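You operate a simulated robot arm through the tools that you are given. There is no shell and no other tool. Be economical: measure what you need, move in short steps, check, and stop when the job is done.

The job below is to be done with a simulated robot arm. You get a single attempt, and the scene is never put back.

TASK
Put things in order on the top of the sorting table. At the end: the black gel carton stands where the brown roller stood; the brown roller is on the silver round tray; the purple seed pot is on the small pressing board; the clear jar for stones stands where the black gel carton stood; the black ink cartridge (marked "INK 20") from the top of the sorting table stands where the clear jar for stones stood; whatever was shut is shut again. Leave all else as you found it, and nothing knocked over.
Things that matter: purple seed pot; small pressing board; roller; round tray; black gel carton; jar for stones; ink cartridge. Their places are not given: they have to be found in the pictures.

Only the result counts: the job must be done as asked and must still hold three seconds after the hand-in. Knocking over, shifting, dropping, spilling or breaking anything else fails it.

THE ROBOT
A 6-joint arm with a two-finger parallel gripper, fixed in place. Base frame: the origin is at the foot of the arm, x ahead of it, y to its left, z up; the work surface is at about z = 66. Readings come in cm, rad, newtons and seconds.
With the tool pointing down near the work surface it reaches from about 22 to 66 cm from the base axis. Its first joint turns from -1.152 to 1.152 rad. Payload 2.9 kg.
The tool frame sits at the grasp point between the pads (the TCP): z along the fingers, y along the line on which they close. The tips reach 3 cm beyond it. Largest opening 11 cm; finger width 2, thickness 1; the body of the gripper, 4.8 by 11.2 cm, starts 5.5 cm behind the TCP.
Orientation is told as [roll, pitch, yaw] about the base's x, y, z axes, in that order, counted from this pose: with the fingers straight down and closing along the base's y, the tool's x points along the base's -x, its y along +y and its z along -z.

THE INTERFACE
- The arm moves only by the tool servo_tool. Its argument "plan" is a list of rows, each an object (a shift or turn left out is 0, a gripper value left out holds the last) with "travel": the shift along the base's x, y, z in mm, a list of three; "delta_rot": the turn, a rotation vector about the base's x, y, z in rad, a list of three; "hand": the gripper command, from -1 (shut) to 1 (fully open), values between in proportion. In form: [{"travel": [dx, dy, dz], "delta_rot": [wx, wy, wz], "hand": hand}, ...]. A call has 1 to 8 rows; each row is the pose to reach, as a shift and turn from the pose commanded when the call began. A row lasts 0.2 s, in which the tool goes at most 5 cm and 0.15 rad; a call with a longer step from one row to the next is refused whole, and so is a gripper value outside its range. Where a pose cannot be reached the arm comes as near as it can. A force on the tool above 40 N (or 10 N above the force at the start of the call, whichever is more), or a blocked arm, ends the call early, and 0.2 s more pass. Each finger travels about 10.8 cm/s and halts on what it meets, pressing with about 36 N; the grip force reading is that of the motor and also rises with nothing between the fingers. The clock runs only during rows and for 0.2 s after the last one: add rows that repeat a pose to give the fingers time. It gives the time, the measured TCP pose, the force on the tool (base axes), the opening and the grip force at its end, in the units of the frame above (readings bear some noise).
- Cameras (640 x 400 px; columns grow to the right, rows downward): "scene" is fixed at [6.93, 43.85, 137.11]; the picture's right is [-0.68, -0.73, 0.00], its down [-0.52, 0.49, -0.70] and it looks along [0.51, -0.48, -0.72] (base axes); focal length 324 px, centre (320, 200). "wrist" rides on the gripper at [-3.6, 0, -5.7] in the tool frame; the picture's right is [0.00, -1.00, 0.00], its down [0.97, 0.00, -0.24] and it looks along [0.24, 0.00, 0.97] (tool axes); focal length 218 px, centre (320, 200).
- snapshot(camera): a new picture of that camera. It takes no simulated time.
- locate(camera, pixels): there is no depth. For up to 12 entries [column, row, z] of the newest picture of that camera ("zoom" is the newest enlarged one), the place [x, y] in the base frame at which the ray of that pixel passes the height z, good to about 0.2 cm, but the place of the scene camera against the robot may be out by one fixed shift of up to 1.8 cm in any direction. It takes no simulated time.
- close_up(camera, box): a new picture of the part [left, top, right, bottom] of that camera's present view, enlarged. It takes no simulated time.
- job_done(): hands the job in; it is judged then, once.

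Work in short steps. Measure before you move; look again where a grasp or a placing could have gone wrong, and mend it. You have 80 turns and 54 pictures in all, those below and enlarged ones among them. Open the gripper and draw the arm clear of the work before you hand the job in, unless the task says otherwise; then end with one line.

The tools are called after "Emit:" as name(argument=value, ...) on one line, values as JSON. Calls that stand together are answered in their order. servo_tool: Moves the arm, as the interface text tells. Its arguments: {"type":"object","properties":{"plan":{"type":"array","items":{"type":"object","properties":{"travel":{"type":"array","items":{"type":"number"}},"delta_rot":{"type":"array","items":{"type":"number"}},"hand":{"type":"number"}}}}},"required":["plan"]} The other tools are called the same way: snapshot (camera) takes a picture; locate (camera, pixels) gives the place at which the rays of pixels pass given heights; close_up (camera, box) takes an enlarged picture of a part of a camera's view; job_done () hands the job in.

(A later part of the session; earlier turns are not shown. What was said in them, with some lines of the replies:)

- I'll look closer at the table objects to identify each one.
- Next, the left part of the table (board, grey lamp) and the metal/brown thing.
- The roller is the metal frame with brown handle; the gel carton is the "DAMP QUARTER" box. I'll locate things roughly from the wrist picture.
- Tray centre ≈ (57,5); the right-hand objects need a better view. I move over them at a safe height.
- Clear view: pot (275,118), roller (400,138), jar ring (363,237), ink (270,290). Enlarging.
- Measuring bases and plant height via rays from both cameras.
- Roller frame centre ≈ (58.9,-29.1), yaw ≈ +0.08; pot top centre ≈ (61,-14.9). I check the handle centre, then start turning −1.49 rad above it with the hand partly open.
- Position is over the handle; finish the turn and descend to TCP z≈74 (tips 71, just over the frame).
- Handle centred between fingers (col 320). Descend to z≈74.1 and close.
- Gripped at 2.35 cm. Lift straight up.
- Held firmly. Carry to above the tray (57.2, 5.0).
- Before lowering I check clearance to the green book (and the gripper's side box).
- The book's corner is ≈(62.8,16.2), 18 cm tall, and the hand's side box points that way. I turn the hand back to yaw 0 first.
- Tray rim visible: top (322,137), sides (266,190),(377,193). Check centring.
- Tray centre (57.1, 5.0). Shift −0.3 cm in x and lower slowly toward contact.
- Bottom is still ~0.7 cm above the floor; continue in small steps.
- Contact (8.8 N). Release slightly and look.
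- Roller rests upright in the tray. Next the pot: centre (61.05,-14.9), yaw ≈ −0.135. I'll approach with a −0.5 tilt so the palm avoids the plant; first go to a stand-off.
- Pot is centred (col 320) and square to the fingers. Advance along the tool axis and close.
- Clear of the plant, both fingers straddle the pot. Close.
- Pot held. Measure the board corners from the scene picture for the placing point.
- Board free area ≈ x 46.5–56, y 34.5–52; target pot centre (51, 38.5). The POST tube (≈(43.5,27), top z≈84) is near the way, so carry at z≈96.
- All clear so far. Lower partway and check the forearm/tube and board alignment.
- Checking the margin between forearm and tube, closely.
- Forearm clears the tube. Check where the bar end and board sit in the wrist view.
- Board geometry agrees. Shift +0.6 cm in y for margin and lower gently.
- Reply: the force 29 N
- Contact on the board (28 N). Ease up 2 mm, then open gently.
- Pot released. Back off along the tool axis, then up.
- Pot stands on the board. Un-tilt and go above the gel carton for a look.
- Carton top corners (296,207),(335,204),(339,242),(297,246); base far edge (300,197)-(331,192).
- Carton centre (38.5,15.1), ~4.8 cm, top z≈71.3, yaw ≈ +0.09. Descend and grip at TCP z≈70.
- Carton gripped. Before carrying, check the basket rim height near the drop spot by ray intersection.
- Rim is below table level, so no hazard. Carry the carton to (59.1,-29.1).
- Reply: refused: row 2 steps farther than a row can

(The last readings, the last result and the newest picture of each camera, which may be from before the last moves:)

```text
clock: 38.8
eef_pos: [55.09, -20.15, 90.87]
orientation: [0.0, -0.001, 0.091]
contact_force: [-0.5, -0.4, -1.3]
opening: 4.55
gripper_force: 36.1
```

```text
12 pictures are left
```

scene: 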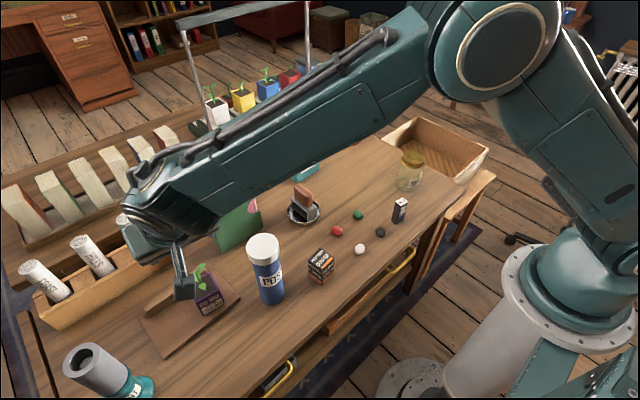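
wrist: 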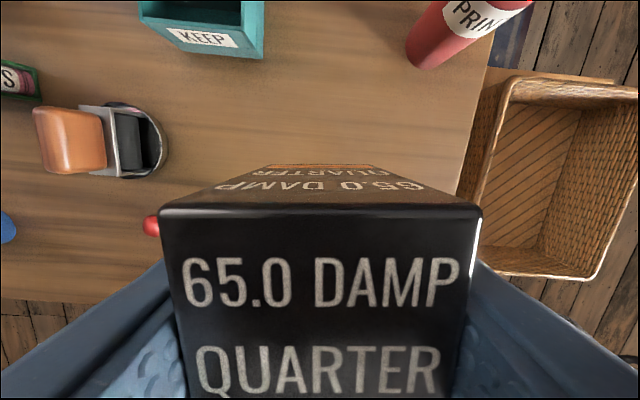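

Redo the last leg with shorter steps, stopping ~2 cm above the table.

Emit:
servo_tool(plan=[{"travel": [20, -43, 0]}, {"travel": [40, -87, 0]}, {"travel": [40, -89, -45]}, {"travel": [40, -89, -90]}, {"travel": [40, -89, -135]}, {"travel": [40, -89, -180]}, {"travel": [40, -89, -188]}, {"travel": [40, -89, -188]}])

Emit:
servo_tool(plan=[{"travel": [0, 0, -8]}, {"travel": [0, 0, -12]}, {"travel": [0, 0, -17]}, {"travel": [0, 0, -20]}, {"travel": [0, 0, -20]}])

```text
clock: 40.6
eef_pos: [58.96, -29.06, 72.0]
orientation: [0.0, 0.0, 0.091]
contact_force: [-0.2, -0.3, -1.3]
opening: 4.57
gripper_force: 35.6
```

```text
clock: 41.8
eef_pos: [58.81, -29.0, 70.08]
orientation: [-0.001, 0.0, 0.091]
contact_force: [0.5, -0.4, 0.0]
opening: 4.57
gripper_force: 35.9
```

At table height with weight off (force 0). Release and rise.

Emit:
servo_tool(plan=[{"hand": -0.05}, {"hand": 0.1}, {"hand": 0.2}, {"hand": 0.2}])

Emit:
servo_tool(plan=[{"travel": [0, 0, 40]}, {"travel": [0, 0, 85]}, {"travel": [0, 0, 130]}, {"travel": [-30, 0, 170], "delta_rot": [0, 0, -0.09]}, {"travel": [-70, 10, 200], "delta_rot": [0, 0, -0.09]}, {"travel": [-110, 20, 220], "delta_rot": [0, 0, -0.09]}, {"travel": [-110, 20, 220], "delta_rot": [0, 0, -0.09], "hand": 0.8}])

Emit:
snapshot(camera="wrist")

```text
clock: 42.8
eef_pos: [58.85, -29.07, 70.1]
orientation: [-0.001, -0.001, 0.09]
contact_force: [0.1, -0.8, -0.5]
opening: 6.6
gripper_force: 0.0
```

```text
refused: row 5 steps farther than a row can; nothing moved
```

```text
11 pictures are left
```

wrist: 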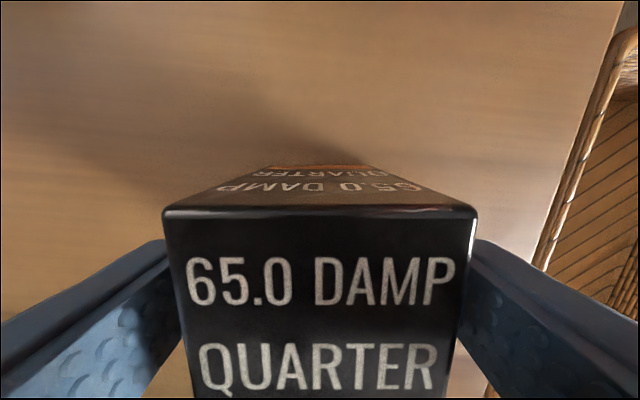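

Rise off the carton with shorter steps and move toward above the jar.

Emit:
servo_tool(plan=[{"travel": [0, 0, 40]}, {"travel": [0, 0, 85]}, {"travel": [0, 0, 130]}, {"travel": [0, 0, 175], "delta_rot": [0, 0, -0.09]}, {"travel": [-25, 5, 210], "delta_rot": [0, 0, -0.09]}, {"travel": [-65, 10, 225], "delta_rot": [0, 0, -0.09], "hand": 0.82}, {"travel": [-100, 20, 225], "delta_rot": [0, 0, -0.09]}, {"travel": [-100, 20, 225], "delta_rot": [0, 0, -0.09]}])

Emit:
snapshot(camera="wrist")

```text
clock: 44.6
eef_pos: [48.7, -27.06, 92.61]
orientation: [0.0, 0.0, 0.001]
contact_force: [-0.7, -0.6, -0.1]
opening: 9.99
gripper_force: 0.0
```

```text
10 pictures are left
```

wrist: 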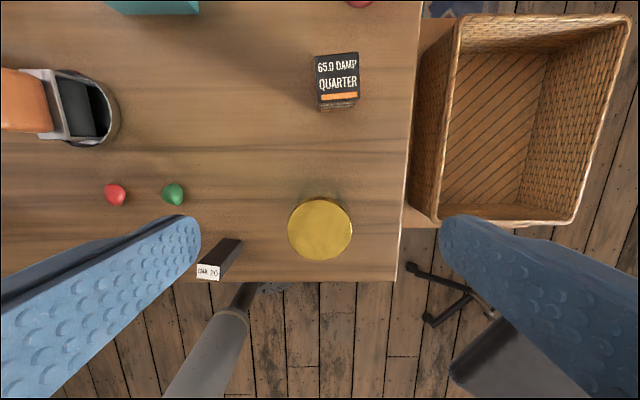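

Jar lid: left 288, right 352, top 197, bottom 260; ink top (197..220, 264..279), base far edge near (222..242, 239). Locating.

Emit:
locate(camera="wrist", pixels=[[288, 228, 78], [352, 228, 78], [320, 197, 78], [320, 260, 78], [320, 228, 79], [314, 56, 71.3], [357, 53, 71.3], [359, 94, 71.3], [317, 102, 71.3], [222, 238, 66], [243, 241, 66]])

Emit:
close_up(camera="wrist", box=[170, 220, 290, 295])

```text
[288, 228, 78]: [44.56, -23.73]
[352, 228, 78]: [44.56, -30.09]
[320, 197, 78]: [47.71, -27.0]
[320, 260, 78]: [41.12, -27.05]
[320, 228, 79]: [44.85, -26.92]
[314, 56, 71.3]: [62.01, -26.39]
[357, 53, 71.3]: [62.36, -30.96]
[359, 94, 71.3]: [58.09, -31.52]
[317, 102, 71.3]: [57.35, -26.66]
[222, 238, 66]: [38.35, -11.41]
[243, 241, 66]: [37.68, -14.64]
```

```text
5.33 times, centred on (230, 258) of wrist
```

zoom: 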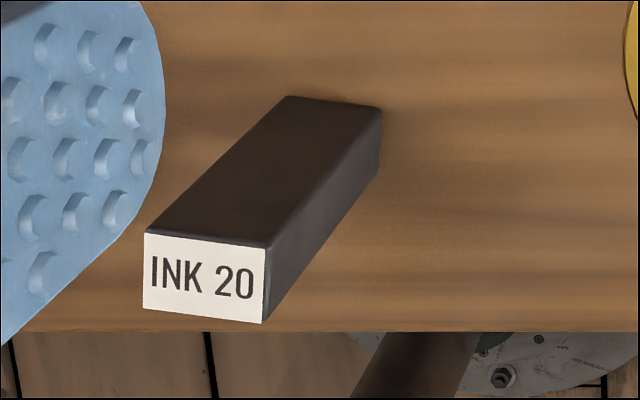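

Jar centre (44.4,-26.95). The hold picture shows the carton sits 0.45 cm ahead of the TCP, so it is now ≈(59.3,-29.0) and its old spot ≈(39.1,15.15). Descend on the jar to TCP 74.3 and close.

Emit:
servo_tool(plan=[{"travel": [-40, 1, 0]}, {"travel": [-43, 1, -45]}, {"travel": [-43, 1, -90]}, {"travel": [-43, 1, -135]}, {"travel": [-43, 1, -165]}, {"travel": [-43, 1, -183]}, {"travel": [-43, 1, -183]}])

Emit:
servo_tool(plan=[{"hand": -1}, {"hand": -1}, {"hand": -1}])

Emit:
close_up(camera="scene", box=[330, 100, 470, 220])

```text
clock: 46.2
eef_pos: [44.49, -26.81, 74.37]
orientation: [-0.001, 0.0, 0.0]
contact_force: [0.8, 0.6, -0.7]
opening: 10.01
gripper_force: 0.1
```

```text
clock: 47.0
eef_pos: [44.52, -26.88, 74.36]
orientation: [0.0, 0.0, 0.002]
contact_force: [-0.3, 0.0, 0.7]
opening: 7.36
gripper_force: 35.9
```

```text
3.33 times, centred on (400, 160) of scene
```

zoom: 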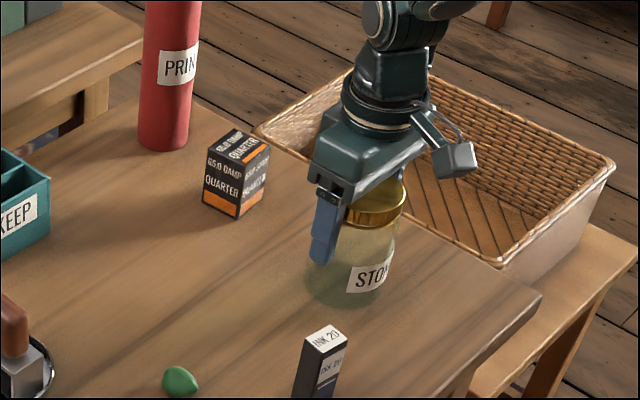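

Jar body gripped at 7.36 cm. Lift and carry to (39.1,15.15).

Emit:
servo_tool(plan=[{"travel": [0, 0, 20]}, {"travel": [0, 0, 60]}, {"travel": [0, 0, 105]}, {"travel": [0, 0, 140]}, {"travel": [0, 30, 150]}, {"travel": [-5, 75, 150]}, {"travel": [-10, 120, 150]}, {"travel": [-15, 165, 150]}])

Emit:
servo_tool(plan=[{"travel": [-6, 45, 0]}, {"travel": [-13, 90, 0]}, {"travel": [-20, 135, 0]}, {"travel": [-27, 180, 0]}, {"travel": [-34, 225, 0]}, {"travel": [-38, 253, 0]}, {"travel": [-38, 254, -20]}, {"travel": [-38, 254, -20]}])

Emit:
snapshot(camera="scene")

```text
clock: 48.8
eef_pos: [43.14, -10.72, 89.47]
orientation: [0.0, 0.0, 0.0]
contact_force: [0.1, -0.1, -2.4]
opening: 7.38
gripper_force: 36.0
```

```text
clock: 50.6
eef_pos: [39.4, 14.83, 87.33]
orientation: [0.0, 0.0, -0.002]
contact_force: [0.1, 0.3, -1.4]
opening: 7.35
gripper_force: 36.1
```

```text
7 pictures are left
```

scene: 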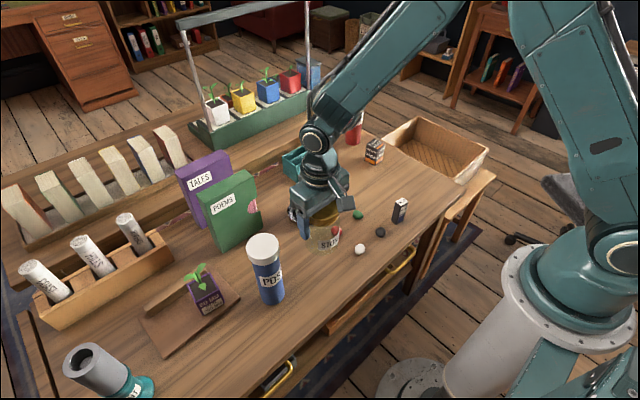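

Lower to the grasp height (74.4) gently.

Emit:
servo_tool(plan=[{"travel": [-1, 2, -40]}, {"travel": [-2, 3, -80]}, {"travel": [-2, 3, -110]}, {"travel": [-2, 3, -122]}, {"travel": [-2, 3, -126]}, {"travel": [-2, 3, -129]}, {"travel": [-2, 3, -129]}])

```text
clock: 52.2
eef_pos: [39.16, 15.38, 74.38]
orientation: [0.0, -0.002, 0.001]
contact_force: [0.4, -0.4, -1.9]
opening: 7.37
gripper_force: 35.8
```

Weight still on; lower 1–2 mm more.

Emit:
servo_tool(plan=[{"travel": [0, 0, -1]}, {"travel": [0, 0, -1.5]}, {"travel": [0, 0, -1.5]}])

```text
clock: 53.0
eef_pos: [39.1, 15.24, 74.37]
orientation: [0.001, 0.0, 0.0]
contact_force: [0.9, -0.5, -0.6]
opening: 7.37
gripper_force: 36.2
```

Essentially resting. Open and rise, then head toward the ink cartridge at (37.1,-13).

Emit:
servo_tool(plan=[{"hand": 0.5}, {"hand": 0.65}, {"hand": 0.65}, {"travel": [0, 0, 40], "hand": 0.65}, {"travel": [0, 0, 85]}, {"travel": [0, 0, 130]}, {"travel": [0, 0, 165]}, {"travel": [0, 0, 165]}])

Emit:
servo_tool(plan=[{"travel": [0, -45, 0], "hand": 0.3}, {"travel": [0, -90, 0]}, {"travel": [0, -135, 0]}, {"travel": [0, -180, 0]}, {"travel": [0, -225, 0]}, {"travel": [0, -265, 0]}, {"travel": [0, -283, -20]}, {"travel": [0, -283, -20]}])

Emit:
snapshot(camera="wrist")

```text
clock: 54.8
eef_pos: [39.13, 15.23, 91.01]
orientation: [0.0, 0.0, -0.001]
contact_force: [0.6, -0.6, -0.9]
opening: 9.07
gripper_force: 0.0
```

```text
clock: 56.6
eef_pos: [39.08, -13.23, 88.98]
orientation: [0.001, -0.001, -0.001]
contact_force: [0.4, 0.6, -0.2]
opening: 7.15
gripper_force: 0.0
```

```text
6 pictures are left
```

wrist: 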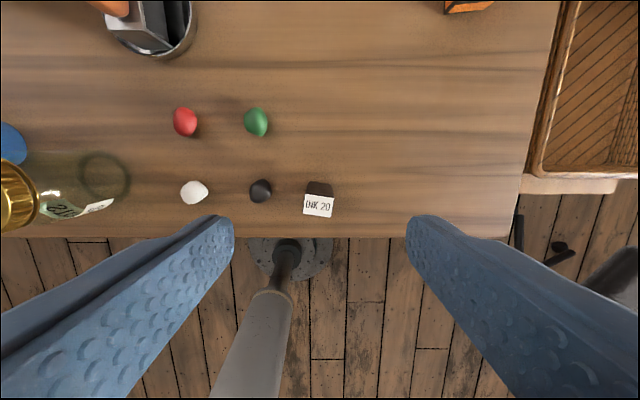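

Ink top corners (304,193),(335,197),(332,217),(303,213); black stone right edge (271,190). Locate.

Emit:
locate(camera="wrist", pixels=[[308, 181, 66], [332, 184, 66], [304, 193, 74], [335, 197, 74], [332, 217, 74], [303, 213, 74], [271, 190, 67], [320, 205, 76], [320, 205, 72]])

Emit:
close_up(camera="wrist", box=[240, 165, 360, 240])

```text
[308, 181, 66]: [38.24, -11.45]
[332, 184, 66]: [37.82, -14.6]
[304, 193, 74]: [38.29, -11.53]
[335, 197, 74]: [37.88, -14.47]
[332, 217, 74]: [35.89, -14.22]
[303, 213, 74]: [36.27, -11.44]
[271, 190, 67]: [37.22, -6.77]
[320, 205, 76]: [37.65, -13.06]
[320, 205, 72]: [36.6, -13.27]
```

```text
5.33 times, centred on (300, 202) of wrist
```

zoom: 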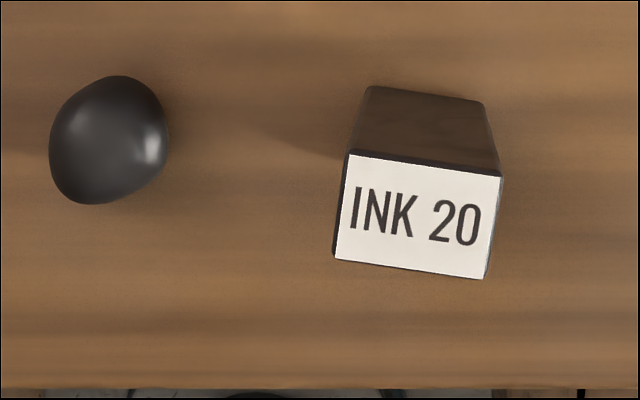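

Ink centre (37.1,-12.9), yaw ≈ −0.135, top z 74. Open 5 cm, descend to TCP z≈71 and grip.

Emit:
servo_tool(plan=[{"travel": [-20, 3, 0], "delta_rot": [0, 0, -0.135], "hand": -0.09}, {"travel": [-20, 3, -45], "delta_rot": [0, 0, -0.135]}, {"travel": [-20, 3, -90], "delta_rot": [0, 0, -0.135]}, {"travel": [-20, 3, -135], "delta_rot": [0, 0, -0.135]}, {"travel": [-20, 3, -180], "delta_rot": [0, 0, -0.135]}, {"travel": [-20, 3, -180], "delta_rot": [0, 0, -0.135]}])

Emit:
servo_tool(plan=[{"hand": -1}, {"hand": -1}, {"hand": -1}])

Emit:
servo_tool(plan=[{"travel": [0, 0, 20]}, {"travel": [0, 0, 60]}, {"travel": [0, 0, 100]}, {"travel": [0, 0, 100]}])

Emit:
snapshot(camera="wrist")

```text
clock: 58.0
eef_pos: [37.24, -12.61, 70.64]
orientation: [0.0, 0.0, -0.135]
contact_force: [0.6, 0.5, -0.1]
opening: 5.01
gripper_force: 0.0
```

```text
clock: 58.8
eef_pos: [37.14, -12.63, 70.73]
orientation: [-0.002, 0.001, -0.134]
contact_force: [0.7, 0.1, -0.6]
opening: 2.93
gripper_force: 36.1
```

```text
clock: 59.8
eef_pos: [37.11, -12.69, 80.77]
orientation: [-0.002, 0.001, -0.134]
contact_force: [0.3, -0.2, -0.8]
opening: 2.93
gripper_force: 35.9
```

```text
4 pictures are left
```

wrist: 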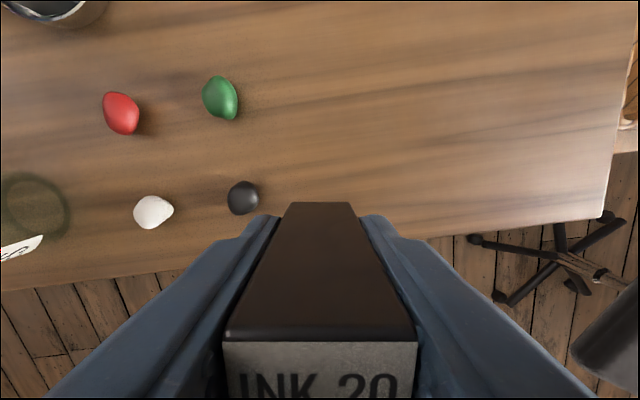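

Held straight. Carry to the jar's old spot (44.4,-26.9) and lower.

Emit:
servo_tool(plan=[{"travel": [24, -43, 0]}, {"travel": [46, -86, 0]}, {"travel": [66, -125, 0]}, {"travel": [73, -142, 0]}, {"travel": [73, -142, -45]}, {"travel": [73, -142, -85]}, {"travel": [73, -142, -97]}, {"travel": [73, -142, -97]}])

Emit:
servo_tool(plan=[{"travel": [0, 0, -2]}, {"travel": [0, 0, -3.5]}, {"travel": [0, 0, -3.5]}])

```text
clock: 61.6
eef_pos: [44.53, -26.79, 71.06]
orientation: [-0.001, 0.0, -0.133]
contact_force: [0.5, 0.3, -0.5]
opening: 2.96
gripper_force: 36.0
```

```text
clock: 62.4
eef_pos: [44.49, -26.96, 70.84]
orientation: [0.002, 0.0, -0.134]
contact_force: [0.8, 0.4, -0.8]
opening: 2.96
gripper_force: 36.3
```

Still about 1 mm high; lower slightly until contact shows.

Emit:
servo_tool(plan=[{"travel": [0, 0, -1]}, {"travel": [0, 0, -1.5]}, {"travel": [0, 0, -1.5]}])

```text
clock: 63.2
eef_pos: [44.47, -27.1, 70.72]
orientation: [0.0, 0.0, -0.133]
contact_force: [-0.5, -0.1, 1.7]
opening: 2.94
gripper_force: 35.9
```

Contact (1.7 N). Release, rise clear and look.

Emit:
servo_tool(plan=[{"hand": -0.3}, {"hand": -0.1}, {"hand": -0.1}, {"travel": [0, 0, 40]}, {"travel": [0, 0, 85]}, {"travel": [0, 0, 130]}, {"travel": [0, 0, 175]}, {"travel": [0, 0, 220]}])

Emit:
servo_tool(plan=[{"travel": [-10, 40, 0]}, {"travel": [-10, 85, 10]}, {"travel": [-10, 130, 20]}, {"travel": [-10, 175, 30]}, {"travel": [-10, 175, 30]}])

Emit:
snapshot(camera="scene")

Emit:
snapshot(camera="wrist")

```text
clock: 65.0
eef_pos: [44.18, -26.84, 92.79]
orientation: [-0.001, -0.001, -0.135]
contact_force: [0.7, -0.4, -1.2]
opening: 4.95
gripper_force: 0.1
```

```text
clock: 66.2
eef_pos: [43.37, -9.36, 95.82]
orientation: [-0.002, -0.001, -0.134]
contact_force: [-1.0, 0.2, -0.6]
opening: 4.96
gripper_force: 0.0
```

```text
3 pictures are left
```

scene: 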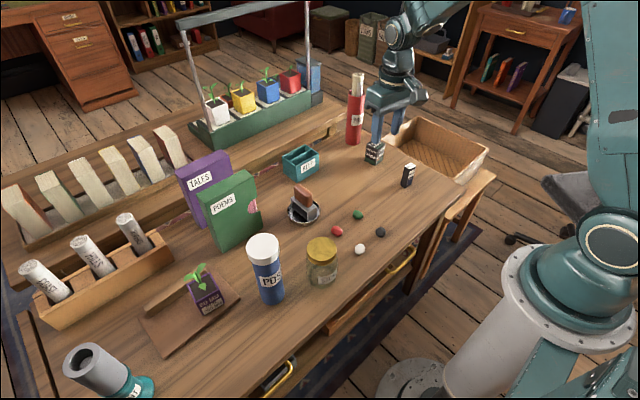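

```text
2 pictures are left
```

wrist: 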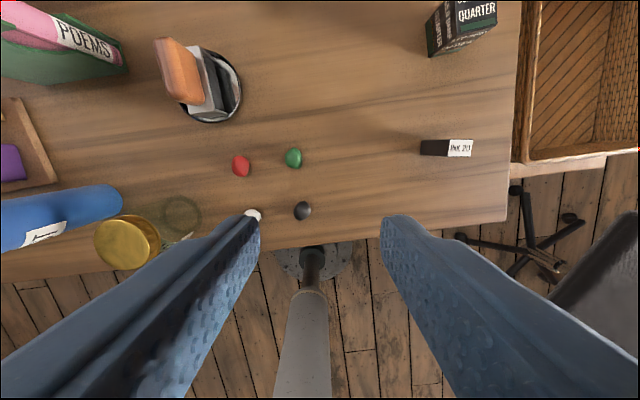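

Everything stands upright in place. Open the hand fully and lift a little, then hand in.

Emit:
servo_tool(plan=[{"travel": [0, 0, 20], "hand": 1}, {"travel": [0, 0, 40], "hand": 1}, {"travel": [0, 0, 40], "hand": 1}])

Emit:
job_done()

```text
clock: 67.0
eef_pos: [43.26, -9.66, 99.68]
orientation: [0.0, 0.0, -0.134]
contact_force: [0.0, -0.3, -0.4]
opening: 11.01
gripper_force: 0.0
```

```text
The job is handed in.
```

I've handed the job in: the last pictures show the carton, roller, pot, jar and ink cartridge all upright in their asked-for places, with nothing else knocked over and nothing opened along the way.
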